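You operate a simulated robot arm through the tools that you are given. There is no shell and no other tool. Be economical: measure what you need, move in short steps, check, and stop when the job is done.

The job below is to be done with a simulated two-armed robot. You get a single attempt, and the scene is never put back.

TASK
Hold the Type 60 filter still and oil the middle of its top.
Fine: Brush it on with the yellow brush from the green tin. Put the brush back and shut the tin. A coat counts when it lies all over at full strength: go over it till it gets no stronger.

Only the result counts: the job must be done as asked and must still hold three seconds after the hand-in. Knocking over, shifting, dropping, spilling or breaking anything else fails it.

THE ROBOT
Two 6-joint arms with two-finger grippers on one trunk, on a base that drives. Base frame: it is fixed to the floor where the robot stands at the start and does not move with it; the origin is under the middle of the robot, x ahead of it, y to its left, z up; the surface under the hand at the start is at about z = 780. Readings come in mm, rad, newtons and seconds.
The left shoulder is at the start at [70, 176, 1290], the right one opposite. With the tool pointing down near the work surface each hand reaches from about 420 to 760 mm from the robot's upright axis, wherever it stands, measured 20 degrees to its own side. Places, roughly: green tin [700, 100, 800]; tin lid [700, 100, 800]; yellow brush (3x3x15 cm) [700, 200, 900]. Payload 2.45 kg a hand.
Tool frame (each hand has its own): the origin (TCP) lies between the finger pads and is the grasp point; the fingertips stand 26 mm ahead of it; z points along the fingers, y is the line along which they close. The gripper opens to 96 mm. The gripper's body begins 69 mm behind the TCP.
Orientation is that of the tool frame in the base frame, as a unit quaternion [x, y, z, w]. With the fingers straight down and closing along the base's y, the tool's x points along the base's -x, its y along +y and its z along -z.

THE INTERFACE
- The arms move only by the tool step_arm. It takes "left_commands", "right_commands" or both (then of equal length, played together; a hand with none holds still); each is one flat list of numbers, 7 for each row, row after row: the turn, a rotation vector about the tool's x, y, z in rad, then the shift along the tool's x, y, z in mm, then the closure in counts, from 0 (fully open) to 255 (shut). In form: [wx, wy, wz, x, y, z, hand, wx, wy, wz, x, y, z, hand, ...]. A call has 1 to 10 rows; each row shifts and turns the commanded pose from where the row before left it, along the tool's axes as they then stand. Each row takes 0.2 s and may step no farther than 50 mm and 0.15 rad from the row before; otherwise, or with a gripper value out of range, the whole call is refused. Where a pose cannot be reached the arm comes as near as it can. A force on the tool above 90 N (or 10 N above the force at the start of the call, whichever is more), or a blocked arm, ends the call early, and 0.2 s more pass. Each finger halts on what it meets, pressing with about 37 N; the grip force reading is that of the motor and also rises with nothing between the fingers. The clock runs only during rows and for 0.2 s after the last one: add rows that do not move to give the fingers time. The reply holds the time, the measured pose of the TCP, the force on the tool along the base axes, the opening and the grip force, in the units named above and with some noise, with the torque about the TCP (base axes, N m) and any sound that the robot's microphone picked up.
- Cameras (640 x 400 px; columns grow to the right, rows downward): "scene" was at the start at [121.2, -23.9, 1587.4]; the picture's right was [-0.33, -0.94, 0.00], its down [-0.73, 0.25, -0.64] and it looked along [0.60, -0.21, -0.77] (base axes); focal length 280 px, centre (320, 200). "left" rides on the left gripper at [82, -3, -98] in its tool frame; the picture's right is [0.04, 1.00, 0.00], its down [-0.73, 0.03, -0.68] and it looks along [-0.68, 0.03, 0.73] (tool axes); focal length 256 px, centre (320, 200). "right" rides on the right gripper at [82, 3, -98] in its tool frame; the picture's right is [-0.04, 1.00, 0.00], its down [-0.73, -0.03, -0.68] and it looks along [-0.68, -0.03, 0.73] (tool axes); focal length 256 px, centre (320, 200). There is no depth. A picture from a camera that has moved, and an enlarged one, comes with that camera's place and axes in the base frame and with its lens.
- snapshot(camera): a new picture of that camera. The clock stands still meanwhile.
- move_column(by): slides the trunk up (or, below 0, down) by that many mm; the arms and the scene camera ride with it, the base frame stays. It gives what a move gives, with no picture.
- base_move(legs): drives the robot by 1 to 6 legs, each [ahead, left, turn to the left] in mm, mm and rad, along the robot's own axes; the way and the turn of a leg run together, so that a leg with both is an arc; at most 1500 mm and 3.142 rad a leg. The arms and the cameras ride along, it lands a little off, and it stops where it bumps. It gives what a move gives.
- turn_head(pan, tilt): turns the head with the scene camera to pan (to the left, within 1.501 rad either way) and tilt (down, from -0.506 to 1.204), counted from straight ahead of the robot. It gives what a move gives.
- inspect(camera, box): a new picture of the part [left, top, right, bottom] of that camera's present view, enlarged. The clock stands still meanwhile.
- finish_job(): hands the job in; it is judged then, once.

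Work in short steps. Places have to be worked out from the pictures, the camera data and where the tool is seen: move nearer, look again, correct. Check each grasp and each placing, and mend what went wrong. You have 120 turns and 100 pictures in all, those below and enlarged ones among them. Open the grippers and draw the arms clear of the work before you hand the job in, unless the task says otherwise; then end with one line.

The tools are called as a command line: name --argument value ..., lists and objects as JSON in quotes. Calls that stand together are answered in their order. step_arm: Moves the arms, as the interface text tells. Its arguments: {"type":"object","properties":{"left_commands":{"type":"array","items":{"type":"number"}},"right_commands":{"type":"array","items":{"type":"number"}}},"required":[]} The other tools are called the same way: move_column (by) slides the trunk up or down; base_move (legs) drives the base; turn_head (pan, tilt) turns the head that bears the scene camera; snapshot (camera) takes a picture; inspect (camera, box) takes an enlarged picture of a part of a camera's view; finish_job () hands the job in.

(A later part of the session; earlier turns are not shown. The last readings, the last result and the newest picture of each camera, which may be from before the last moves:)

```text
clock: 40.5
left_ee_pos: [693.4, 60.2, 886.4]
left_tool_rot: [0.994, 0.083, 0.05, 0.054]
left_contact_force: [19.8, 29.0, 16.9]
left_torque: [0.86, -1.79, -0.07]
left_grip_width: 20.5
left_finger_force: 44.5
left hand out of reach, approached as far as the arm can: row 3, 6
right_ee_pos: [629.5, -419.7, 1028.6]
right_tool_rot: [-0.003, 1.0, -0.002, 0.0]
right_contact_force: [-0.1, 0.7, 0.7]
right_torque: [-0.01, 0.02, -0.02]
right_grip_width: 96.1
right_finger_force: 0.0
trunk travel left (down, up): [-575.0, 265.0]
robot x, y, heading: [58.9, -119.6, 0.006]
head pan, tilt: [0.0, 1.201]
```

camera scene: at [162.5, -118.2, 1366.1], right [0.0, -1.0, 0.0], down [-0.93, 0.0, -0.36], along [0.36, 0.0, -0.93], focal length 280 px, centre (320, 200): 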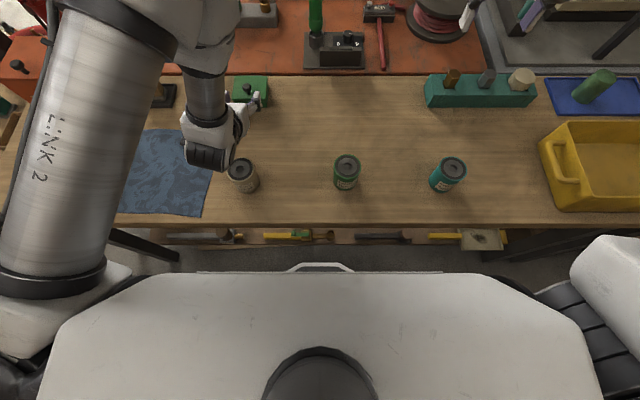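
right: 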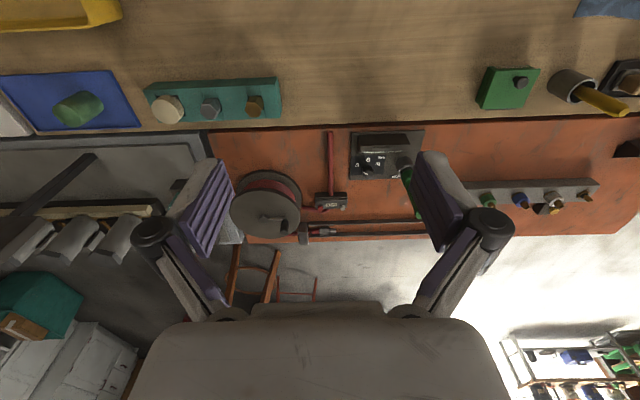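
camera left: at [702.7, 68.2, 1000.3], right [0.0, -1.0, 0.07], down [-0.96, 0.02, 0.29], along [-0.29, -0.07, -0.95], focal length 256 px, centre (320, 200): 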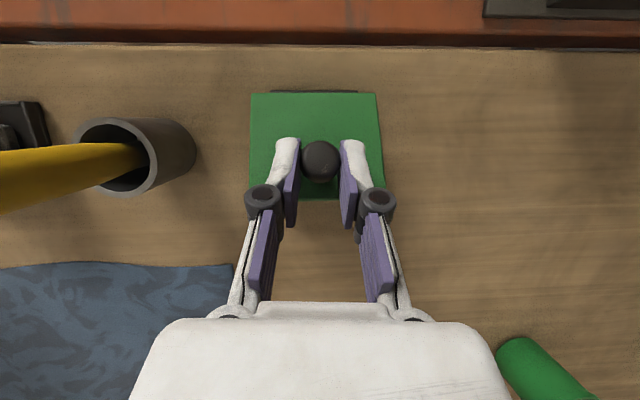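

Still near the roll limit: I back off roll another 0.15 rad with force relief, then continue 0.4 rad.

step_arm --left_commands '[0, 0, -0.075, 2, -2, 0, 255, 0, 0, -0.075, 2, -2, 0, 255, 0.031, -0.0945, -0.01, 6.8, 2.4, -1.3, 255, 0.031, -0.0945, -0.01, 6.8, 2.4, -1.3, 255, 0.031, -0.0945, -0.01, 6.8, 2.4, -1.3, 255, 0.031, -0.0945, -0.01, 6.8, 2.4, -1.3, 255, 0, 0, 0, 0, 0, 0, 255]'

snapshot --camera "left"

```text
clock: 41.3
left_ee_pos: [687.1, 60.9, 881.8]
left_tool_rot: [0.985, 0.163, -0.001, 0.048]
left_contact_force: [6.0, 71.9, -8.9]
left_torque: [1.35, -0.2, -0.5]
left_grip_width: 20.2
left_finger_force: 44.9
left hand out of reach, approached as far as the arm can: row 2, 3, 4
right_ee_pos: [634.9, -409.6, 1026.4]
right_tool_rot: [-0.008, 1.0, -0.002, -0.001]
right_contact_force: [0.7, -1.4, -0.1]
right_torque: [0.06, 0.05, 0.0]
right_grip_width: 95.8
right_finger_force: 0.1
trunk travel left (down, up): [-575.0, 265.0]
robot x, y, heading: [55.9, -117.7, 0.014]
head pan, tilt: [0.0, 1.201]
stopped in row 4 (left hand): the force on the tool passed its limit at 108 N (the readings are from after the stop); the commanded pose is now the measured one
```

```text
71 pictures are left
camera left: at [762.0, 99.0, 977.9], right [0.36, -0.93, 0.09], down [-0.69, -0.2, 0.69], along [-0.62, -0.31, -0.72], focal length 256 px, centre (320, 200)
```

left: 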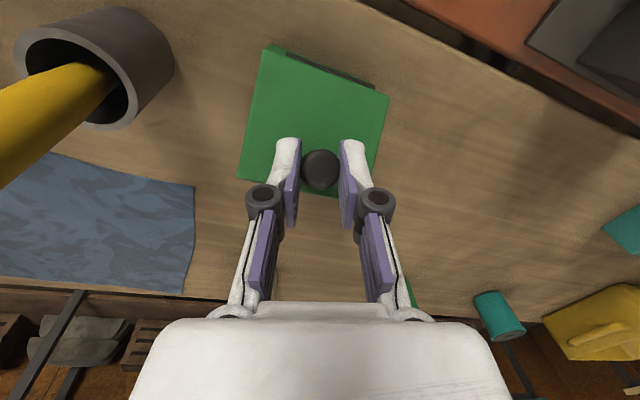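

The lid is ~55° open and the arm is at its limit. I'll use the right hand (turned to point left) to push the lid from beneath the rest of the way; first relieve the left side force and turn the right hand by 1.5 rad.

step_arm --left_commands '[0, 0, 0, 0, -3, 0, 255, 0, 0, 0, 0, -3, 0, 255, 0, 0, 0, 0, -3, 0, 255, 0, 0, 0, 0, 0, 0, 255, 0, 0, 0, 0, 0, 0, 255, 0, 0, 0, 0, 0, 0, 255, 0, 0, 0, 0, 0, 0, 255, 0, 0, 0, 0, 0, 0, 255, 0, 0, 0, 0, 0, 0, 255, 0, 0, 0, 0, 0, 0, 255]' --right_commands '[0, 0, 0.15, 0, 0, 0, 200, 0, 0, 0.15, 0, 0, 0, 255, 0, 0, 0.15, 0, 0, 0, 255, 0, 0, 0.15, 0, 0, 0, 255, 0, 0, 0.15, 0, 0, 0, 255, 0, 0, 0.15, 0, 0, 0, 255, 0, 0, 0.15, 0, 0, 0, 255, 0, 0, 0.15, 0, 0, 0, 255, 0, 0, 0.15, 0, 0, 0, 255, 0, 0, 0.15, 0, 0, 0, 255]'

```text
clock: 43.5
left_ee_pos: [687.1, 60.2, 881.8]
left_tool_rot: [0.986, 0.161, -0.002, 0.05]
left_contact_force: [6.3, 71.5, -20.7]
left_torque: [1.0, 0.13, -0.26]
left_grip_width: 20.1
left_finger_force: 45.2
left hand out of reach, approached as far as the arm can: row 1, 3
right_ee_pos: [633.4, -407.4, 1030.4]
right_tool_rot: [0.678, 0.735, -0.005, 0.002]
right_contact_force: [0.1, 0.0, 1.0]
right_torque: [0.03, -0.03, 0.0]
right_grip_width: 0.3
right_finger_force: 28.8
trunk travel left (down, up): [-575.0, 265.0]
robot x, y, heading: [58.8, -117.9, 0.008]
head pan, tilt: [0.0, 1.201]
```

The wrist is still at its roll limit, so I give it another 0.3 rad of slack while shifting +y, and at the same time tilt the right hand to point left.

step_arm --left_commands '[0, 0, -0.1, 0, 0, 0, 255, 0, 0, -0.1, 0, 0, 0, 255, 0, 0, -0.1, 0, 0, 0, 255, 0, 0, 0, 1, -3, 0, 255, 0, 0, 0, 1, -3, 0, 255, 0, 0, 0, 0, 0, 0, 255, 0, 0, 0, 0, 0, 0, 255]' --right_commands '[0, 0, 0.07, 0, 0, 0, 255, 0, 0.15, 0, 0, 0, 0, 255, 0, 0.15, 0, 0, 0, 0, 255, 0, 0.15, 0, 0, 0, 0, 255, 0, 0.15, 0, 0, 0, 0, 255, 0, 0.15, 0, 0, 0, 0, 255, 0, 0.15, 0, 0, 0, 0, 255]'

```text
clock: 45.1
left_ee_pos: [681.5, 58.1, 881.8]
left_tool_rot: [0.95, 0.306, -0.011, 0.053]
left_contact_force: [13.9, 61.5, -12.3]
left_torque: [1.25, -0.52, -0.09]
left_grip_width: 20.8
left_finger_force: 45.6
left hand out of reach, approached as far as the arm can: row 4
right_ee_pos: [632.6, -409.8, 1029.7]
right_tool_rot: [0.634, 0.642, 0.302, -0.309]
right_contact_force: [0.3, 0.2, -0.5]
right_torque: [0.01, -0.02, -0.05]
right_grip_width: 0.0
right_finger_force: 28.2
trunk travel left (down, up): [-575.0, 265.0]
robot x, y, heading: [57.2, -120.6, 0.008]
head pan, tilt: [0.0, 1.201]
```

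The right hand now points left and down as intended. I sweep it over toward the tin at safe height, then look.

step_arm --right_commands '[0, 0, 0, 27, 0, 33.5, 255, 0, 0, 0, 27, 0, 33.5, 255, 0, 0, 0, 27, 0, 33.5, 255, 0, 0, 0, 27, 0, 33.5, 255, 0, 0, 0, 27, 0, 33.5, 255, 0, 0, 0, 27, 0, 33.5, 255, 0, 0, 0, 27, 0, 33.5, 255, 0, 0, 0, 0, 0, 0, 255]'

snapshot --camera "scene"

snapshot --camera "right"

```text
clock: 46.9
left_ee_pos: [680.7, 59.7, 881.2]
left_tool_rot: [0.95, 0.307, -0.011, 0.053]
left_contact_force: [4.9, 57.1, -17.4]
left_torque: [0.82, 0.22, -0.13]
left_grip_width: 20.4
left_finger_force: 45.5
right_ee_pos: [630.9, -109.5, 1029.0]
right_tool_rot: [0.634, 0.642, 0.303, -0.308]
right_contact_force: [0.1, -0.4, -0.6]
right_torque: [0.01, 0.0, -0.02]
right_grip_width: 0.1
right_finger_force: 28.1
trunk travel left (down, up): [-575.0, 265.0]
robot x, y, heading: [60.8, -118.1, 0.014]
head pan, tilt: [0.0, 1.201]
```

```text
70 pictures are left
camera scene: at [167.4, -104.7, 1365.5], right [0.01, -1.0, 0.01], down [-0.93, -0.01, -0.36], along [0.36, 0.0, -0.93], focal length 280 px, centre (320, 200)
```

scene: 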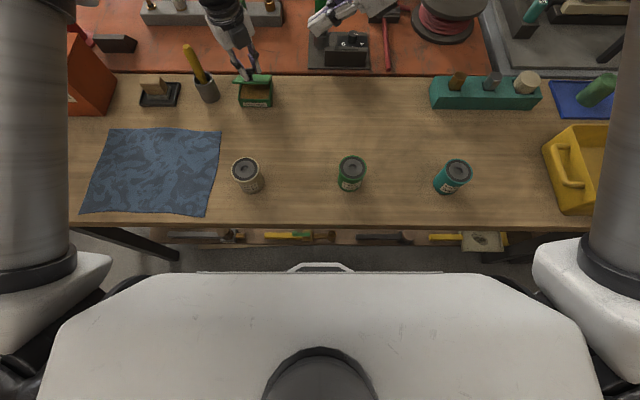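

```text
69 pictures are left
camera right: at [634.2, -133.7, 1154.3], right [1.0, -0.01, -0.03], down [-0.02, -0.99, -0.14], along [-0.03, 0.14, -0.99], focal length 256 px, centre (320, 200)
```

right: 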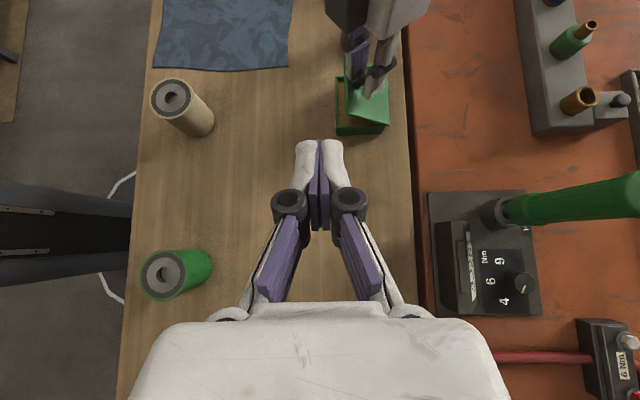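

The lid stands open with amber visible inside. I enlarge to see the geometry.

inspect --camera "right" --box '[310, 40, 430, 150]'

inspect --camera "scene" --box '[215, 50, 295, 120]'

```text
3.64 times, centred on (370, 95) of right
camera zoom: at [634.2, -133.7, 1154.3], right [1.0, -0.01, -0.03], down [-0.02, -0.99, -0.14], along [-0.03, 0.14, -0.99], focal length 931 px, centre (138, 582)
```

zoom: 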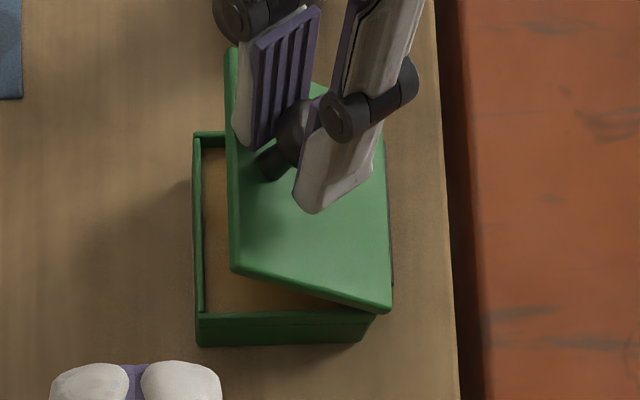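

```text
5.71 times, centred on (255, 85) of scene
camera zoom: at [167.4, -104.7, 1365.5], right [0.01, -1.0, 0.01], down [-0.93, -0.01, -0.36], along [0.36, 0.0, -0.93], focal length 1597 px, centre (691, 857)
```

zoom: 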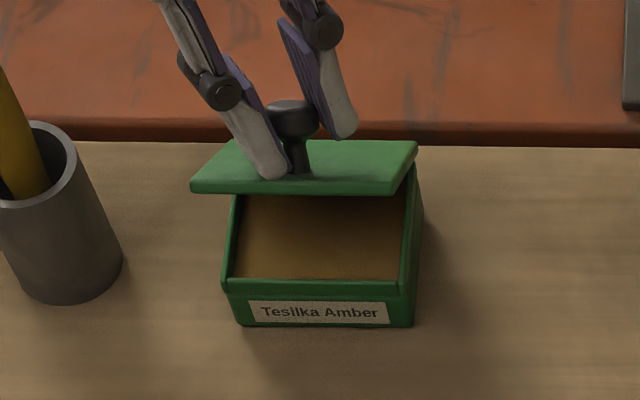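

Tin front is at x≈646, hinge ≈718, and the lid is ~35° open. I flatten the right hand's tilt and lower it to the right of the tin, in front of the lid's free edge.

step_arm --right_commands '[0, 0.15, 0, 0, 0, 0, 255, 0, 0.15, 0, 0, 0, 0, 255, 0, 0.15, 0, 0, 0, 0, 255, 0, 0, 0, -34.8, 1, 18.3, 255, 0, 0, 0, -34.8, 1, 18.3, 255, 0, 0, 0, -34.8, 1, 18.3, 255, 0, 0, 0, -34.8, 1, 18.3, 255, 0, 0, 0, -34.8, 1, 18.3, 255, 0, 0, 0, 0, 0, 0, 255]'

snapshot --camera "right"

```text
clock: 48.9
left_ee_pos: [682.0, 58.8, 881.9]
left_tool_rot: [0.95, 0.306, -0.008, 0.054]
left_contact_force: [0.9, 57.8, -18.6]
left_torque: [0.55, 0.63, -0.11]
left_grip_width: 20.4
left_finger_force: 44.7
right_ee_pos: [631.8, -58.7, 838.4]
right_tool_rot: [0.551, 0.558, 0.435, -0.443]
right_contact_force: [0.4, 0.1, -0.6]
right_torque: [0.0, 0.0, -0.03]
right_grip_width: 0.0
right_finger_force: 28.6
trunk travel left (down, up): [-575.0, 265.0]
robot x, y, heading: [60.1, -119.2, 0.012]
head pan, tilt: [0.0, 1.201]
```

```text
66 pictures are left
camera right: at [637.5, -134.8, 940.4], right [1.0, 0.0, -0.04], down [-0.02, -0.83, -0.56], along [-0.04, 0.56, -0.83], focal length 256 px, centre (320, 200)
```

right: 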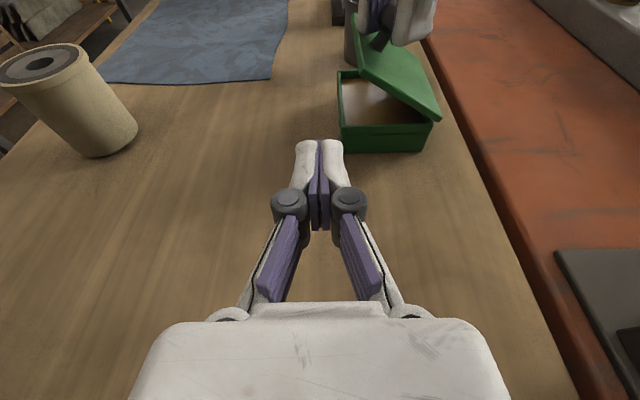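

Clear view: gap under the lid is open to the front. I move the right finger 75 mm left so it sits in front of the lid's edge.

step_arm --right_commands '[0, 0, 0, 8.5, 1, 36.5, 255, 0, 0, 0, 8.5, 1, 36.5, 255, 0, 0, 0, 0, 0, 0, 255]'

snapshot --camera "right"

```text
clock: 49.7
left_ee_pos: [681.8, 58.6, 882.3]
left_tool_rot: [0.951, 0.306, -0.008, 0.053]
left_contact_force: [1.5, 56.7, -18.5]
left_torque: [0.57, 0.58, -0.11]
left_grip_width: 20.5
left_finger_force: 45.3
right_ee_pos: [634.7, 18.2, 837.9]
right_tool_rot: [0.551, 0.557, 0.436, -0.443]
right_contact_force: [-0.2, -0.1, -0.2]
right_torque: [-0.01, 0.03, 0.01]
right_grip_width: 0.0
right_finger_force: 28.7
trunk travel left (down, up): [-575.0, 265.0]
robot x, y, heading: [62.6, -119.4, 0.01]
head pan, tilt: [0.0, 1.201]
```

```text
65 pictures are left
camera right: at [639.5, -59.3, 940.4], right [1.0, 0.0, -0.04], down [-0.02, -0.83, -0.56], along [-0.04, 0.56, -0.83], focal length 256 px, centre (320, 200)
```

right: 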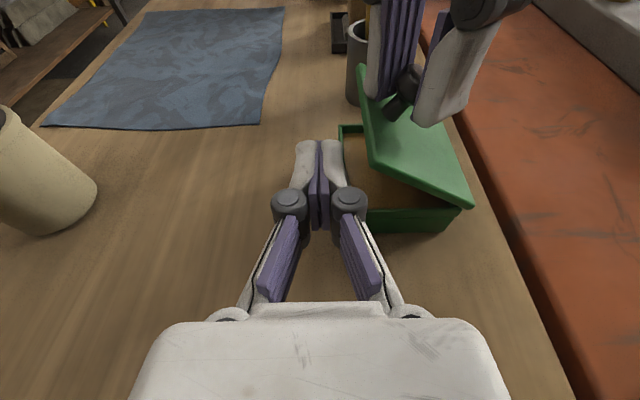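

The finger is in front of the gap. I slide it 18 mm under the lid's free edge, so that it can carry the lid.

step_arm --right_commands '[0, 0, 0, 0, 6, 0, 255, 0, 0, 0, 0, 6, 0, 255, 0, 0, 0, 3, 6, 0, 255, 0, 0, 0, 0, 0, 0, 255]'

snapshot --camera "right"

```text
clock: 50.7
left_ee_pos: [681.9, 59.0, 885.1]
left_tool_rot: [0.95, 0.306, -0.006, 0.054]
left_contact_force: [20.4, 56.5, 0.2]
left_torque: [0.59, 0.66, -0.19]
left_grip_width: 20.4
left_finger_force: 45.3
right_ee_pos: [649.8, 17.4, 840.0]
right_tool_rot: [0.552, 0.558, 0.434, -0.443]
right_contact_force: [-28.0, -1.3, -19.4]
right_torque: [0.03, -0.09, -0.01]
right_grip_width: 0.1
right_finger_force: 28.7
trunk travel left (down, up): [-575.0, 265.0]
robot x, y, heading: [59.9, -119.7, 0.011]
head pan, tilt: [0.0, 1.201]
```

```text
64 pictures are left
camera right: at [655.3, -59.3, 942.2], right [1.0, 0.01, -0.04], down [-0.02, -0.83, -0.56], along [-0.04, 0.56, -0.83], focal length 256 px, centre (320, 200)
```

right: 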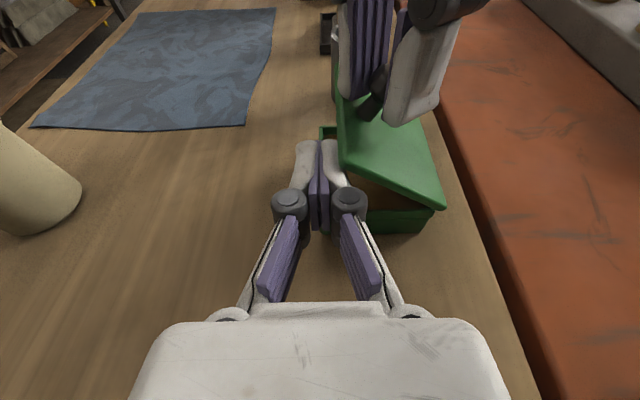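

The right finger carries the lid. I open the left hand and lift it clear.

step_arm --left_commands '[0, 0, 0, 0, 0, 0, 180, 0, 0, 0, 0, 0, 0, 100, 0, 0, 0, 0, 0, 0, 80, 0, 0, 0, 0, 0, -20, 80, 0, 0, 0, 0, 0, -40, 80, 0, 0, 0, 0, 0, -40, 80, 0, 0, 0, 0, 0, -40, 80]'

snapshot --camera "right"

```text
clock: 52.3
left_ee_pos: [660.2, 40.4, 1022.5]
left_tool_rot: [0.95, 0.307, -0.006, 0.05]
left_contact_force: [0.6, -0.6, 0.6]
left_torque: [0.03, -0.08, -0.02]
left_grip_width: 65.8
left_finger_force: 0.1
left hand out of reach, approached as far as the arm can: row 4, 5, 6, 7
right_ee_pos: [649.9, 10.0, 844.1]
right_tool_rot: [0.549, 0.556, 0.439, -0.444]
right_contact_force: [-0.9, 0.5, 0.1]
right_torque: [-0.01, -0.01, -0.01]
right_grip_width: 0.1
right_finger_force: 28.5
trunk travel left (down, up): [-575.0, 265.0]
robot x, y, heading: [58.5, -117.1, 0.014]
head pan, tilt: [0.0, 1.201]
```

```text
63 pictures are left
camera right: at [654.8, -67.3, 946.5], right [1.0, 0.0, -0.04], down [-0.02, -0.82, -0.57], along [-0.03, 0.57, -0.82], focal length 256 px, centre (320, 200)
```

right: 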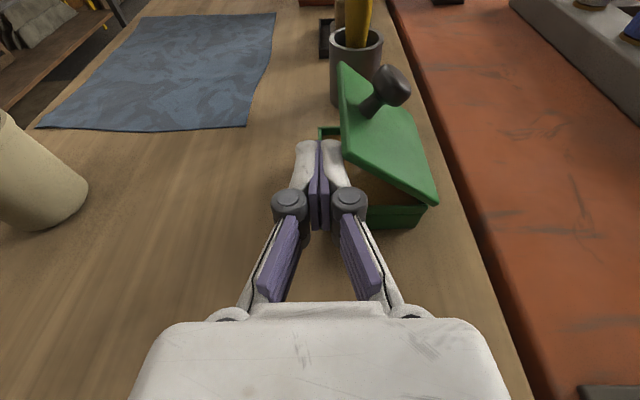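

The lid stays by itself (hinge friction, right force ~0). I push it further open with the right finger, moving +x and up.

step_arm --right_commands '[0, 0, 0, 5, 9, -1, 255, 0, 0, 0, 5, 9, -1, 255, 0, 0, 0, 5, 9, -1, 255, 0, 0, 0, 4, 9, -1, 255, 0, 0, 0, 0, 0, 0, 255]'

snapshot --camera "right"

```text
clock: 53.5
left_ee_pos: [660.8, 39.6, 1020.5]
left_tool_rot: [0.951, 0.306, -0.007, 0.051]
left_contact_force: [-0.6, 0.9, -0.3]
left_torque: [-0.02, -0.03, 0.01]
left_grip_width: 65.7
left_finger_force: 0.1
right_ee_pos: [685.6, 10.2, 863.9]
right_tool_rot: [0.549, 0.556, 0.439, -0.444]
right_contact_force: [0.7, 0.1, -0.8]
right_torque: [0.0, -0.03, 0.01]
right_grip_width: 0.1
right_finger_force: 28.7
trunk travel left (down, up): [-575.0, 265.0]
robot x, y, heading: [57.2, -117.9, 0.008]
head pan, tilt: [0.0, 1.201]
```

```text
62 pictures are left
camera right: at [690.3, -67.0, 965.0], right [1.0, 0.0, -0.04], down [-0.02, -0.82, -0.57], along [-0.03, 0.57, -0.82], focal length 256 px, centre (320, 200)
```

right: 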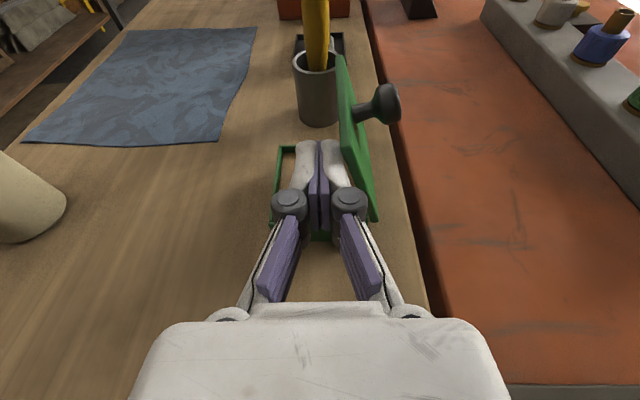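

The lid is near 75°. I push 20 mm more to bring it past upright.

step_arm --right_commands '[0, 0, 0, 0, 8, 0, 255, 0, 0, 0, 0, 8, 0, 255, 0, 0, 0, 0, 6, 0, 255, 0, 0, 0, 0, 0, 0, 255]'

snapshot --camera "right"

```text
clock: 54.5
left_ee_pos: [662.4, 39.7, 1021.3]
left_tool_rot: [0.95, 0.307, -0.007, 0.051]
left_contact_force: [-0.1, 0.6, -0.8]
left_torque: [0.03, 0.01, 0.0]
left_grip_width: 65.9
left_finger_force: 0.1
right_ee_pos: [707.7, 11.3, 864.0]
right_tool_rot: [0.549, 0.556, 0.439, -0.444]
right_contact_force: [0.0, 0.3, -0.8]
right_torque: [-0.02, 0.0, 0.01]
right_grip_width: 0.0
right_finger_force: 29.4
trunk travel left (down, up): [-575.0, 265.0]
robot x, y, heading: [56.8, -116.3, 0.013]
head pan, tilt: [0.0, 1.201]
```

```text
61 pictures are left
camera right: at [712.8, -66.6, 964.2], right [1.0, 0.0, -0.04], down [-0.02, -0.82, -0.57], along [-0.03, 0.57, -0.82], focal length 256 px, centre (320, 200)
```

right: 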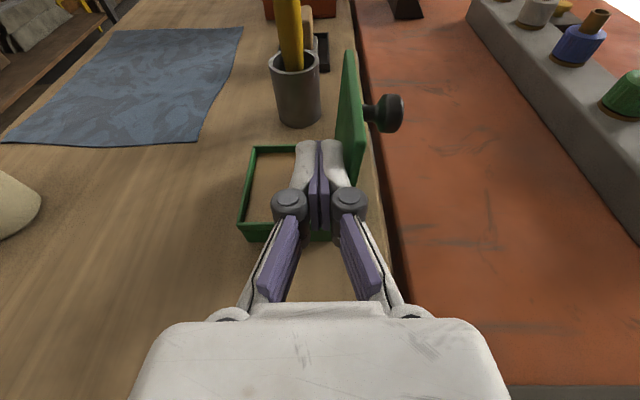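

The lid is past upright and stays. I withdraw the right hand to the front-right and up, away from the tin.

step_arm --right_commands '[0, 0, 0, 0, -20, 0, 255, 0, 0, 0, 0, -40, 0, 255, 0, 0, 0, 10.4, 0, -43.5, 255, 0, 0, 0, 10.4, -20, -38, 255, 0, 0, 0, 10.4, -20, -38, 255, 0, 0, 0, 10.4, -20, -38, 200, 0, 0, 0, 10.4, -20, -38, 100, 0, 0, 0, 10.4, -20, -38, 50, 0, 0, 0, 0, 0, 0, 50]'

snapshot --camera "scene"

```text
clock: 56.5
left_ee_pos: [662.6, 40.1, 1020.6]
left_tool_rot: [0.95, 0.308, -0.008, 0.051]
left_contact_force: [-0.6, 0.4, -0.2]
left_torque: [-0.01, 0.02, -0.02]
left_grip_width: 66.1
left_finger_force: 0.0
right_ee_pos: [552.2, -205.4, 972.7]
right_tool_rot: [0.549, 0.556, 0.438, -0.444]
right_contact_force: [-0.1, 0.0, 0.7]
right_torque: [0.0, 0.01, -0.01]
right_grip_width: 77.0
right_finger_force: 0.1
trunk travel left (down, up): [-575.0, 265.0]
robot x, y, heading: [61.0, -117.1, 0.012]
head pan, tilt: [0.0, 1.201]
```

```text
60 pictures are left
camera scene: at [164.9, -113.9, 1365.9], right [0.01, -1.0, 0.0], down [-0.93, -0.01, -0.36], along [0.36, 0.0, -0.93], focal length 280 px, centre (320, 200)
```

scene: 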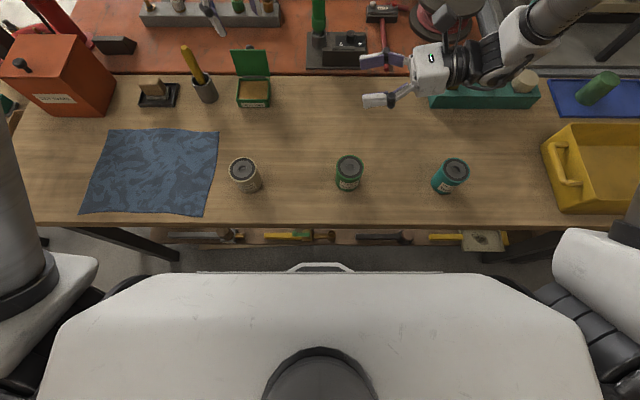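

Tin is open with amber visible. I turn the left hand back to its default orientation.

step_arm --left_commands '[0, 0, -0.148, 0, 0, 0, 50, 0, 0, -0.148, 0, 0, 0, 50, 0, 0, -0.148, 0, 0, 0, 50, 0, 0, -0.148, 0, 0, 0, 50, 0, 0, -0.148, 0, 0, 0, 50, 0, 0, -0.148, 0, 0, 0, 50, 0, 0, -0.148, 0, 0, 0, 50, 0, 0, -0.148, 0, 0, 0, 50, 0, 0, -0.148, 0, 0, 0, 50]'

step_arm --left_commands '[0, 0, -0.148, 0, 0, 0, 50, 0, 0, -0.148, 0, 0, 0, 50, 0, 0, -0.148, 0, 0, 0, 50, 0, 0, -0.148, 0, 0, 0, 50, 0, 0, -0.148, 0, 0, 0, 50, 0, 0, -0.148, 0, 0, 0, 50, 0, 0, -0.148, 0, 0, 0, 50, 0, 0, -0.148, 0, 0, 0, 50, 0, 0, 0, 0, 0, 0, 50]'

snapshot --camera "left"

```text
clock: 58.5
left_ee_pos: [660.1, 40.3, 1020.0]
left_tool_rot: [0.556, 0.829, -0.036, 0.035]
left_contact_force: [-0.6, 0.1, -0.5]
left_torque: [-0.01, -0.02, 0.0]
left_grip_width: 77.4
left_finger_force: 0.1
right_ee_pos: [553.0, -206.4, 973.4]
right_tool_rot: [0.549, 0.556, 0.439, -0.444]
right_contact_force: [0.8, -0.6, -0.4]
right_torque: [0.0, -0.02, -0.01]
right_grip_width: 77.1
right_finger_force: 0.0
trunk travel left (down, up): [-575.0, 265.0]
robot x, y, heading: [58.9, -117.9, 0.01]
head pan, tilt: [0.0, 1.201]
```

```text
clock: 60.5
left_ee_pos: [655.4, 46.1, 1016.2]
left_tool_rot: [0.03, 0.998, -0.053, 0.011]
left_contact_force: [0.3, 1.4, -0.2]
left_torque: [0.04, -0.01, 0.0]
left_grip_width: 77.1
left_finger_force: 0.0
left hand out of reach, approached as far as the arm can: row 8
right_ee_pos: [552.1, -206.8, 975.3]
right_tool_rot: [0.549, 0.556, 0.439, -0.444]
right_contact_force: [-0.5, 0.0, 0.4]
right_torque: [-0.03, 0.03, 0.01]
right_grip_width: 77.2
right_finger_force: 0.0
trunk travel left (down, up): [-575.0, 265.0]
robot x, y, heading: [58.1, -121.0, 0.016]
head pan, tilt: [0.0, 1.201]
```

```text
59 pictures are left
camera left: at [572.5, 57.8, 1112.9], right [0.02, 0.99, -0.1], down [0.72, 0.06, 0.69], along [0.69, -0.09, -0.72], focal length 256 px, centre (320, 200)
```

left: 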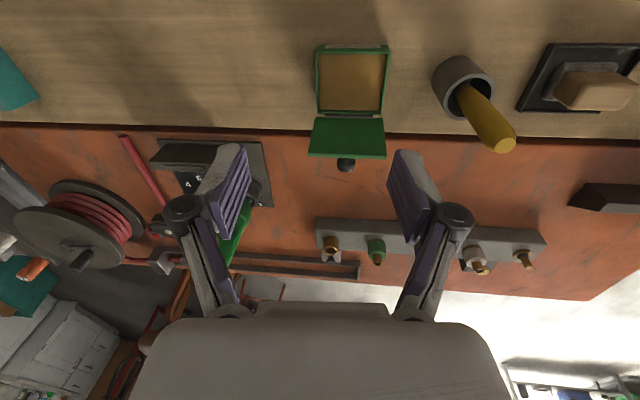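

Triangulating: brush end at (679,177,931), cup rim centre ≈(684,184,835), so the brush leans only ~5°. I align the left hand with that lean and move above it.

step_arm --left_commands '[0, 0, 0, -6, 33, 10, 0, -0.0475, -0.008, -0.015, -6, 33, 10, 0, -0.0475, -0.008, -0.015, -6, 33, 10, 0, -0.0475, -0.008, -0.015, -6, 33, 5, 0, -0.0475, -0.008, -0.015, 0, 0, 0, 0, 0, 0, 0, 0, 0, 0, 0]'

snapshot --camera "left"

```text
clock: 61.9
left_ee_pos: [605.0, 61.4, 946.8]
left_tool_rot: [0.023, 0.999, 0.007, 0.028]
left_contact_force: [-0.8, 0.6, 0.2]
left_torque: [0.0, 0.01, 0.01]
left_grip_width: 95.9
left_finger_force: 0.0
left hand out of reach, approached as far as the arm can: row 1, 2, 3, 4, 5
right_ee_pos: [551.2, -205.8, 974.1]
right_tool_rot: [0.55, 0.555, 0.44, -0.443]
right_contact_force: [0.1, -0.3, -0.2]
right_torque: [0.01, -0.01, -0.05]
right_grip_width: 77.2
right_finger_force: 0.0
trunk travel left (down, up): [-575.0, 265.0]
robot x, y, heading: [59.5, -116.6, 0.011]
head pan, tilt: [0.0, 1.201]
```

```text
58 pictures are left
camera left: at [516.7, 60.5, 1040.3], right [0.0, 1.0, 0.01], down [0.69, -0.01, 0.72], along [0.72, 0.01, -0.69], focal length 256 px, centre (320, 200)
```

left: 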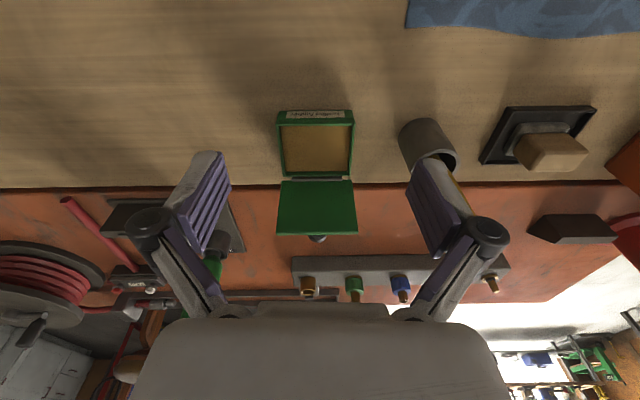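

The arm seems to be in another wrist branch that is limited at this roll. Roll ≈+1.57 was free before, so I turn the hand there.

step_arm --left_commands '[0, 0, 0.15, 0, 0, 0, 0, 0, 0, 0.15, 0, 0, 0, 0, 0, 0, 0.15, 0, 0, 0, 0, 0, 0, 0.15, 0, 0, 0, 0, 0, 0, 0.15, 0, 0, 0, 0, 0, 0, 0.15, 0, 0, 0, 0, 0, 0, 0.15, 0, 0, 0, 0, 0, 0, 0.15, 0, 0, 0, 0, 0, 0, 0.15, 0, 0, 0, 0, 0, 0, 0.15, 0, 0, 0, 0]'

turn_head --pan 0.4 --tilt 0.7

snapshot --camera "scene"

```text
clock: 64.1
left_ee_pos: [603.6, 61.7, 945.2]
left_tool_rot: [0.698, 0.715, 0.025, 0.017]
left_contact_force: [-0.6, 0.0, -0.4]
left_torque: [0.05, -0.03, -0.02]
left_grip_width: 96.2
left_finger_force: 0.2
right_ee_pos: [551.9, -205.7, 973.7]
right_tool_rot: [0.549, 0.556, 0.439, -0.444]
right_contact_force: [-0.3, -0.7, -0.1]
right_torque: [-0.01, 0.01, 0.01]
right_grip_width: 77.1
right_finger_force: 0.1
trunk travel left (down, up): [-575.0, 265.0]
robot x, y, heading: [57.0, -120.1, 0.009]
head pan, tilt: [0.0, 1.201]
```

```text
clock: 65.1
left_ee_pos: [604.4, 62.8, 946.3]
left_tool_rot: [0.697, 0.717, 0.025, 0.016]
left_contact_force: [-0.8, 0.2, -0.6]
left_torque: [-0.02, 0.0, 0.02]
left_grip_width: 96.0
left_finger_force: 0.2
right_ee_pos: [553.3, -206.0, 973.3]
right_tool_rot: [0.549, 0.556, 0.439, -0.444]
right_contact_force: [0.1, -0.4, 0.0]
right_torque: [-0.01, 0.01, 0.04]
right_grip_width: 77.1
right_finger_force: 0.0
trunk travel left (down, up): [-575.0, 265.0]
robot x, y, heading: [60.1, -120.3, 0.012]
head pan, tilt: [0.4, 0.7]
```

```text
57 pictures are left
camera scene: at [186.1, -82.3, 1401.8], right [0.4, -0.92, 0.0], down [-0.59, -0.26, -0.76], along [0.7, 0.3, -0.64], focal length 280 px, centre (320, 200)
```

scene: 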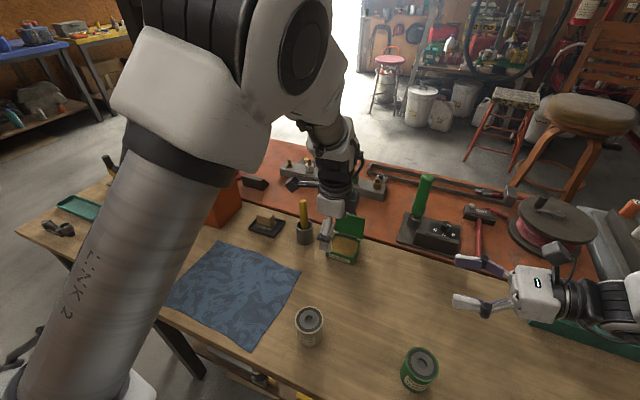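

At this roll the arm is fine, and the hand points nearly straight down with fingers closing along x. I raise it and move over the brush.

step_arm --left_commands '[0, 0, 0, 0, 0, -40, 0, 0, 0.035, 0, 38, 25, 0, 0, 0, 0.035, 0, 38, 25, 0, 0, 0, 0, 0, 38, 25, 0, 0, 0, 0, 0, 0, 0, 0, 0]'

snapshot --camera "left"

```text
clock: 66.3
left_ee_pos: [592.9, 49.4, 973.1]
left_tool_rot: [0.694, 0.718, 0.047, -0.007]
left_contact_force: [-0.5, -0.8, -0.1]
left_torque: [0.0, -0.01, -0.03]
left_grip_width: 95.8
left_finger_force: 0.0
left hand out of reach, approached as far as the arm can: row 1, 2, 3, 4
right_ee_pos: [552.7, -206.4, 973.6]
right_tool_rot: [0.549, 0.555, 0.439, -0.445]
right_contact_force: [-0.9, -0.3, 0.2]
right_torque: [0.0, 0.02, 0.01]
right_grip_width: 77.2
right_finger_force: 0.2
trunk travel left (down, up): [-575.0, 265.0]
robot x, y, heading: [59.0, -115.5, 0.006]
head pan, tilt: [0.4, 0.7]
```

```text
56 pictures are left
camera left: at [581.8, 122.2, 1076.3], right [1.0, 0.07, 0.06], down [0.02, -0.78, 0.62], along [0.09, -0.62, -0.78], focal length 256 px, centre (320, 200)
```

left: 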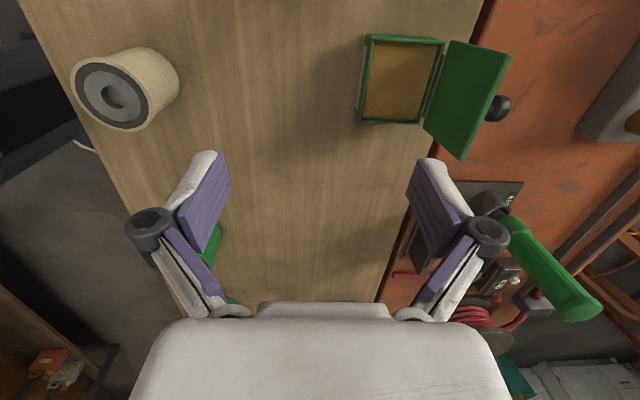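

The pattern (limits when the hand is high and close relative to the shoulder) points to a wrist-pitch limit with the trunk lowered. I raise the trunk 200 mm again.

move_column --by 200

step_arm --left_commands '[0, 0, 0, 0, 0, 40, 0, 0, 0, 0, 38, 30, 20, 0, 0, 0, 0, 38, 30, 40, 0, 0, 0, 0, 38, 30, 30, 0, 0, 0, 0, 0, 0, 0, 0]'

```text
clock: 68.4
left_ee_pos: [593.7, 48.6, 1171.9]
left_tool_rot: [0.695, 0.718, 0.048, -0.007]
left_contact_force: [0.3, -0.8, 0.3]
left_torque: [0.02, 0.0, -0.01]
left_grip_width: 95.8
left_finger_force: 0.1
right_ee_pos: [552.3, -205.8, 1173.4]
right_tool_rot: [0.549, 0.555, 0.439, -0.444]
right_contact_force: [0.8, 0.2, -0.1]
right_torque: [0.03, 0.01, -0.02]
right_grip_width: 77.2
right_finger_force: 0.1
trunk travel left (down, up): [-775.0, 65.0]
robot x, y, heading: [59.9, -115.5, 0.012]
head pan, tilt: [0.4, 0.7]
```

```text
refused: row 2 steps farther than a row can; nothing moved
```

Row too long; I re-issue with shorter rows.

step_arm --left_commands '[0, 0, 0, 0, 0, 45, 0, 0, 0, 0, 0, 0, 45, 0, 0, 0, 0, 30, 20, 25, 0, 0, 0, 0, 30, 20, 25, 0, 0, 0, 0, 30, 20, 25, 0, 0, 0, 0, 35, 20, 25, 0, 0, 0, 0, 0, 0, 0, 0]'

snapshot --camera "left"

```text
clock: 70.0
left_ee_pos: [582.2, 67.5, 1012.9]
left_tool_rot: [0.696, 0.717, 0.048, -0.005]
left_contact_force: [0.6, -0.1, 0.0]
left_torque: [-0.01, 0.03, -0.03]
left_grip_width: 96.0
left_finger_force: 0.0
left hand out of reach, approached as far as the arm can: row 3, 4, 5, 6
right_ee_pos: [551.0, -205.7, 1173.2]
right_tool_rot: [0.549, 0.555, 0.439, -0.445]
right_contact_force: [1.3, 0.2, 0.0]
right_torque: [0.03, 0.0, 0.01]
right_grip_width: 77.3
right_finger_force: 0.1
trunk travel left (down, up): [-775.0, 65.0]
robot x, y, heading: [58.7, -118.6, 0.011]
head pan, tilt: [0.4, 0.7]
```

```text
55 pictures are left
camera left: at [570.7, 141.8, 1116.8], right [1.0, 0.07, 0.07], down [0.01, -0.78, 0.62], along [0.09, -0.62, -0.78], focal length 256 px, centre (320, 200)
```

left: 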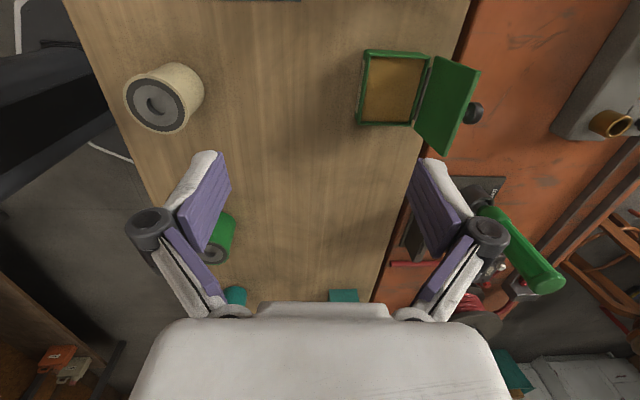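

Downward works but left/outward is blocked. I look at the arm's posture.

turn_head --pan 0.5 --tilt 0.35

snapshot --camera "scene"

```text
clock: 70.9
left_ee_pos: [583.8, 67.9, 1013.2]
left_tool_rot: [0.695, 0.717, 0.048, -0.005]
left_contact_force: [0.7, -0.5, -0.1]
left_torque: [0.03, 0.0, -0.03]
left_grip_width: 95.9
left_finger_force: 0.1
right_ee_pos: [552.1, -207.0, 1174.4]
right_tool_rot: [0.549, 0.556, 0.439, -0.444]
right_contact_force: [-0.1, 0.3, 0.9]
right_torque: [0.02, -0.01, 0.01]
right_grip_width: 77.1
right_finger_force: 0.0
trunk travel left (down, up): [-775.0, 65.0]
robot x, y, heading: [58.6, -119.4, 0.007]
head pan, tilt: [0.499, 0.351]
```

```text
54 pictures are left
camera scene: at [189.5, -70.8, 1633.2], right [0.49, -0.87, 0.0], down [-0.3, -0.17, -0.94], along [0.82, 0.46, -0.34], focal length 280 px, centre (320, 200)
```

scene: 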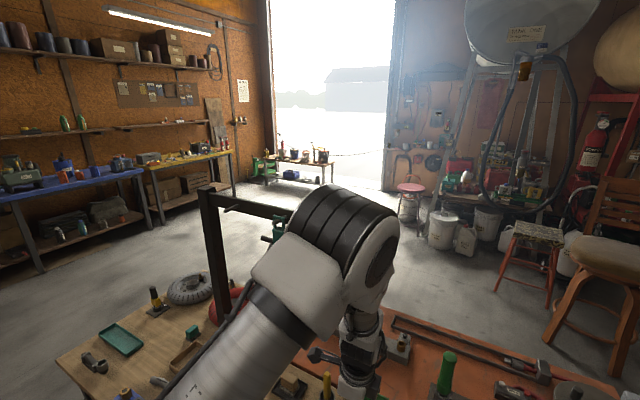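

I go back toward a pose known to be good (more to the right and farther out), then restore roll 0 there.

step_arm --left_commands '[0, 0, 0, -27, 29, 0, 0, 0, 0, 0, -27, 29, 0, 0, 0, 0, 0, -27, 29, 0, 0, 0, 0, 0, -27, 29, 0, 0, 0, 0, 0, 0, 0, 0, 0]'

step_arm --left_commands '[0, 0, -0.15, 0, 0, 0, 0, 0, 0, -0.15, 0, 0, 0, 0, 0, 0, -0.15, 0, 0, 0, 0, 0, 0, -0.15, 0, 0, 0, 0, 0, 0, -0.15, 0, 0, 0, 0, 0, 0, -0.15, 0, 0, 0, 0, 0, 0, -0.15, 0, 0, 0, 0, 0, 0, -0.15, 0, 0, 0, 0, 0, 0, -0.15, 0, 0, 0, 0, 0, 0, -0.15, 0, 0, 0, 0]'

```text
clock: 72.1
left_ee_pos: [660.4, -22.6, 1024.4]
left_tool_rot: [0.692, 0.721, 0.034, 0.006]
left_contact_force: [-0.4, 0.0, 0.3]
left_torque: [0.02, 0.0, -0.02]
left_grip_width: 95.9
left_finger_force: 0.0
left hand out of reach, approached as far as the arm can: row 1, 2, 3, 4
right_ee_pos: [551.1, -206.4, 1174.3]
right_tool_rot: [0.549, 0.555, 0.44, -0.444]
right_contact_force: [0.1, -0.1, 0.5]
right_torque: [-0.02, 0.0, 0.01]
right_grip_width: 77.3
right_finger_force: 0.0
trunk travel left (down, up): [-775.0, 65.0]
robot x, y, heading: [60.2, -116.6, 0.018]
head pan, tilt: [0.499, 0.351]
```

```text
clock: 74.3
left_ee_pos: [645.8, -4.4, 1028.1]
left_tool_rot: [0.103, 0.994, 0.032, 0.022]
left_contact_force: [0.2, -0.3, 0.7]
left_torque: [-0.04, 0.02, -0.01]
left_grip_width: 95.9
left_finger_force: 0.1
left hand out of reach, approached as far as the arm can: row 1, 2, 6, 10
right_ee_pos: [551.9, -206.3, 1174.8]
right_tool_rot: [0.549, 0.556, 0.439, -0.444]
right_contact_force: [0.0, 0.3, 0.2]
right_torque: [0.0, 0.0, 0.0]
right_grip_width: 77.4
right_finger_force: 0.0
trunk travel left (down, up): [-775.0, 65.0]
robot x, y, heading: [60.8, -117.4, 0.012]
head pan, tilt: [0.499, 0.351]
```

I probe which directions are limited with small back-and-forth moves.

step_arm --left_commands '[0, 0, 0, -15, 0, 0, 0, 0, 0, 0, 15, 0, 0, 0, 0, 0, 0, 0, 15, 0, 0, 0, 0, 0, 0, -15, 0, 0, 0, 0, 0, 0, 0, 15, 0, 0, 0, 0, 0, 0, -15, 0, 0, 0.05, 0, 0, 0, 0, 0, 0, -0.05, 0, 0, 0, 0, 0, 0.05, 0, 0, 0, 0, 0, 0, -0.05, 0, 0, 0, 0, 0, 0]'

```text
clock: 76.5
left_ee_pos: [637.7, 0.8, 1030.7]
left_tool_rot: [0.102, 0.994, 0.029, 0.021]
left_contact_force: [0.3, -0.1, -0.5]
left_torque: [-0.04, 0.02, 0.01]
left_grip_width: 95.9
left_finger_force: 0.1
left hand out of reach, approached as far as the arm can: row 1, 2, 7, 8
right_ee_pos: [552.6, -206.4, 1173.8]
right_tool_rot: [0.549, 0.555, 0.44, -0.444]
right_contact_force: [-0.5, -0.3, -0.6]
right_torque: [0.04, -0.02, -0.02]
right_grip_width: 77.1
right_finger_force: 0.1
trunk travel left (down, up): [-775.0, 65.0]
robot x, y, heading: [62.3, -118.8, 0.012]
head pan, tilt: [0.499, 0.351]
```

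Y and Z are free; x-outward and pitch are limited. I test pitch in each direction.

step_arm --left_commands '[0, -0.1, 0, 0, 0, 0, 0, 0, -0.1, 0, 0, 0, 0, 0, 0, 0, 0, -15, 0, 0, 0, 0, 0, 0, -15, 0, 0, 0, 0, 0, 0, 0, 0, 0, 0]'

```text
clock: 77.7
left_ee_pos: [672.6, -0.1, 1038.9]
left_tool_rot: [0.109, 0.986, 0.023, 0.125]
left_contact_force: [-0.9, 0.0, 0.4]
left_torque: [-0.02, 0.01, 0.0]
left_grip_width: 95.9
left_finger_force: 0.1
left hand out of reach, approached as far as the arm can: row 1, 2
right_ee_pos: [551.7, -206.0, 1173.3]
right_tool_rot: [0.548, 0.556, 0.439, -0.445]
right_contact_force: [0.4, 0.0, 0.6]
right_torque: [0.01, 0.01, -0.01]
right_grip_width: 77.3
right_finger_force: 0.0
trunk travel left (down, up): [-775.0, 65.0]
robot x, y, heading: [62.0, -119.1, 0.01]
head pan, tilt: [0.499, 0.351]
```

With forward pitch, outward motion is free. I extend further, then try pitching back to vertical.

step_arm --left_commands '[0, 0, 0, -30, 0, 10, 0, 0, 0, 0, -30, 0, 10, 0, 0, 0, 0, -20, 0, 10, 0, 0, 0.1, 0, 0, 0, 0, 0, 0, 0.1, 0, 0, 0, 0, 0, 0, 0, 0, 0, 0, 0, 0]'

```text
clock: 79.1
left_ee_pos: [660.7, -19.5, 1042.0]
left_tool_rot: [0.111, 0.993, 0.022, 0.019]
left_contact_force: [0.2, 0.1, 0.5]
left_torque: [0.03, 0.01, -0.01]
left_grip_width: 95.9
left_finger_force: 0.1
left hand out of reach, approached as far as the arm can: row 2, 3, 4, 5
right_ee_pos: [552.0, -207.2, 1173.7]
right_tool_rot: [0.549, 0.555, 0.439, -0.445]
right_contact_force: [0.5, 0.0, 1.0]
right_torque: [0.02, -0.01, 0.02]
right_grip_width: 77.4
right_finger_force: 0.0
trunk travel left (down, up): [-775.0, 65.0]
robot x, y, heading: [60.0, -116.3, 0.011]
head pan, tilt: [0.499, 0.351]
```

It behaves like a pitch limit that eases when the hand is lower relative to the shoulder. I raise the trunk 60 mm more and come at the brush low from the robot's side, fingers straddling it.

move_column --by 60

step_arm --left_commands '[0, 0, -0.1, 0, 0, 40, 0, 0, 0, -0.1, 15, 0, 40, 0, 0, 0, 0, 15, 20, 40, 0, 0, 0, 0, 15, 40, 20, 0, 0, 0, 0, 15, 40, 20, 0, 0, 0, 0, 0, 40, 20, 0, 0, 0, 0, 0, 30, 20, 0, 0, 0, 0, 0, 0, 0, 0]'

snapshot --camera "left"

```text
clock: 80.1
left_ee_pos: [661.7, -19.1, 1106.6]
left_tool_rot: [0.111, 0.993, 0.022, 0.022]
left_contact_force: [-1.1, -1.0, 0.4]
left_torque: [0.0, -0.01, 0.02]
left_grip_width: 96.1
left_finger_force: 0.0
right_ee_pos: [551.9, -207.8, 1233.9]
right_tool_rot: [0.549, 0.556, 0.438, -0.444]
right_contact_force: [-0.2, 0.5, 0.0]
right_torque: [-0.01, 0.03, -0.02]
right_grip_width: 77.1
right_finger_force: 0.1
trunk travel left (down, up): [-835.0, 5.0]
robot x, y, heading: [60.9, -116.4, 0.007]
head pan, tilt: [0.499, 0.351]
```

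```text
clock: 81.9
left_ee_pos: [576.5, 157.6, 929.0]
left_tool_rot: [0.049, 0.998, -0.013, 0.046]
left_contact_force: [-0.9, -0.9, -0.4]
left_torque: [0.04, -0.03, 0.01]
left_grip_width: 96.1
left_finger_force: 0.1
left hand out of reach, approached as far as the arm can: row 1, 2, 3, 4, 5, 6, 7
right_ee_pos: [551.3, -204.2, 1234.0]
right_tool_rot: [0.549, 0.556, 0.438, -0.444]
right_contact_force: [-0.4, 0.4, -1.1]
right_torque: [0.0, 0.0, 0.01]
right_grip_width: 77.1
right_finger_force: 0.1
trunk travel left (down, up): [-835.0, 5.0]
robot x, y, heading: [58.4, -118.1, 0.012]
head pan, tilt: [0.499, 0.351]
```

```text
53 pictures are left
camera left: at [486.4, 164.1, 1020.0], right [0.06, 1.0, -0.03], down [0.67, -0.02, 0.74], along [0.74, -0.06, -0.67], focal length 256 px, centre (320, 200)
```

left: 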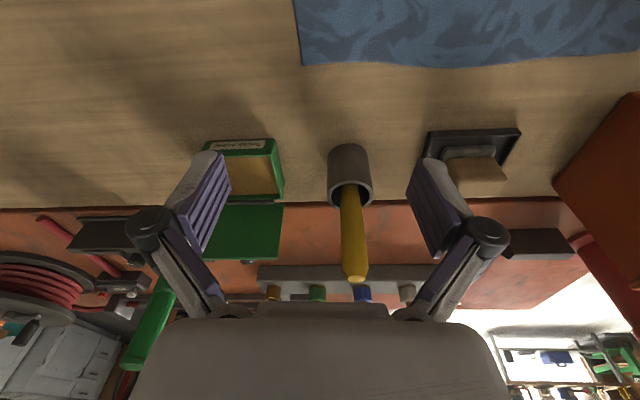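

I'm in front of the brush now. I line up (y and z) then advance partway toward it.

step_arm --left_commands '[0, 0, 0, 0, 16, 20, 0, 0, 0, 0, 0, 16, 20, 0, 0, 0, 0, -20, 0, 0, 0, 0, 0, 0, -20, 0, 0, 0, 0, 0, 0, 0, 0, 0, 0]'

snapshot --camera "left"

```text
clock: 83.1
left_ee_pos: [617.8, 178.9, 911.7]
left_tool_rot: [0.047, 0.998, 0.008, 0.034]
left_contact_force: [0.3, -0.1, 0.4]
left_torque: [-0.01, 0.01, -0.04]
left_grip_width: 96.0
left_finger_force: 0.1
left hand out of reach, approached as far as the arm can: row 1, 2, 3
right_ee_pos: [551.8, -205.0, 1233.0]
right_tool_rot: [0.548, 0.556, 0.439, -0.445]
right_contact_force: [-0.1, -0.1, 0.8]
right_torque: [-0.03, 0.02, 0.0]
right_grip_width: 77.1
right_finger_force: 0.1
trunk travel left (down, up): [-835.0, 5.0]
robot x, y, heading: [58.4, -117.2, 0.012]
head pan, tilt: [0.499, 0.351]
```

```text
52 pictures are left
camera left: at [528.5, 181.3, 1004.5], right [0.05, 1.0, 0.02], down [0.68, -0.05, 0.73], along [0.73, -0.03, -0.69], focal length 256 px, centre (320, 200)
```

left: 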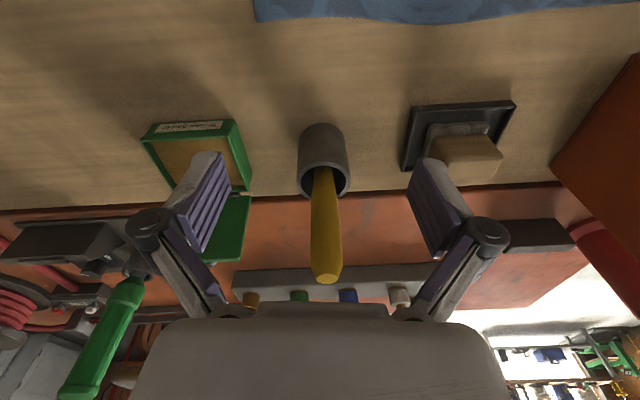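

Brush end confirmed at (679,178,930), centred between the fingers. I advance 62 mm and lower slightly, then close.

step_arm --left_commands '[0, 0, 0, -16, 0, 2, 0, 0, 0, 0, -16, 0, 2, 0, 0, 0, 0, -16, 0, 2, 0, 0, 0, 0, -14, 0, 2, 0, 0, 0, 0, 0, 0, 0, 0]'

snapshot --camera "left"

```text
clock: 84.3
left_ee_pos: [678.1, 170.9, 907.6]
left_tool_rot: [0.048, 0.998, 0.008, 0.034]
left_contact_force: [0.0, -0.2, 0.5]
left_torque: [-0.03, -0.02, -0.01]
left_grip_width: 96.0
left_finger_force: 0.1
right_ee_pos: [553.1, -207.1, 1233.6]
right_tool_rot: [0.549, 0.556, 0.439, -0.444]
right_contact_force: [-0.4, 0.6, -0.4]
right_torque: [-0.04, 0.0, 0.01]
right_grip_width: 77.1
right_finger_force: 0.1
trunk travel left (down, up): [-835.0, 5.0]
robot x, y, heading: [62.1, -121.6, 0.01]
head pan, tilt: [0.499, 0.351]
```

```text
51 pictures are left
camera left: at [590.5, 174.8, 1000.9], right [0.06, 1.0, 0.02], down [0.68, -0.05, 0.73], along [0.73, -0.03, -0.69], focal length 256 px, centre (320, 200)
```

left: 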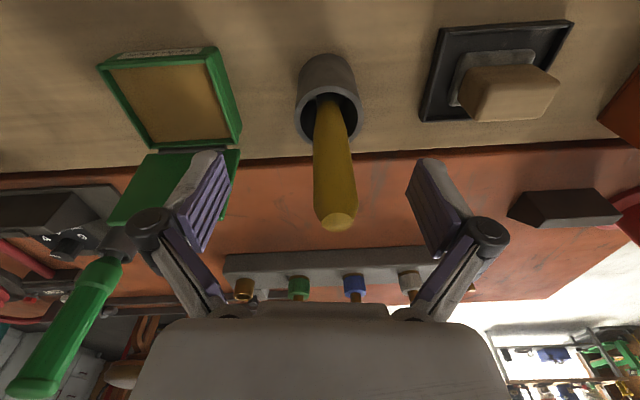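

Fully reachable now. I centre by 7 mm in y, match the lean and lower 10 mm, then close gently.

step_arm --left_commands '[-0.05, 0, 0, -2, 7.5, 5, 0, 0, 0, 0, 0, 0, 6, 0, 0, 0, 0, 0, 0, 0, 120, 0, 0, 0, 0, 0, 0, 200, 0, 0, 0, 0, 0, 0, 255, 0, 0, 0, 0, 0, 0, 255, 0, 0, 0, 0, 0, 0, 255]'

snapshot --camera "left"

```text
clock: 85.9
left_ee_pos: [682.6, 178.7, 896.5]
left_tool_rot: [0.047, 0.998, 0.033, 0.036]
left_contact_force: [-0.2, -0.7, 1.7]
left_torque: [-0.03, 0.0, 0.0]
left_grip_width: 20.2
left_finger_force: 36.9
right_ee_pos: [551.8, -206.0, 1234.3]
right_tool_rot: [0.55, 0.555, 0.44, -0.443]
right_contact_force: [0.3, -0.4, 0.2]
right_torque: [0.0, 0.02, 0.0]
right_grip_width: 77.2
right_finger_force: 0.1
trunk travel left (down, up): [-835.0, 5.0]
robot x, y, heading: [62.4, -118.7, 0.012]
head pan, tilt: [0.499, 0.351]
```

```text
50 pictures are left
camera left: at [593.3, 176.9, 989.7], right [0.05, 1.0, 0.07], down [0.68, -0.08, 0.73], along [0.73, 0.01, -0.68], focal length 256 px, centre (320, 200)
```

left: 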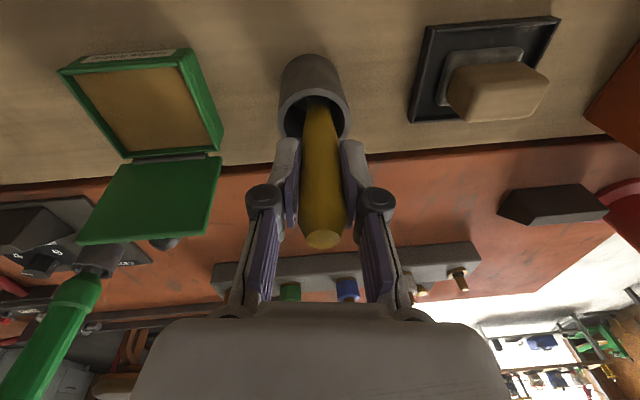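

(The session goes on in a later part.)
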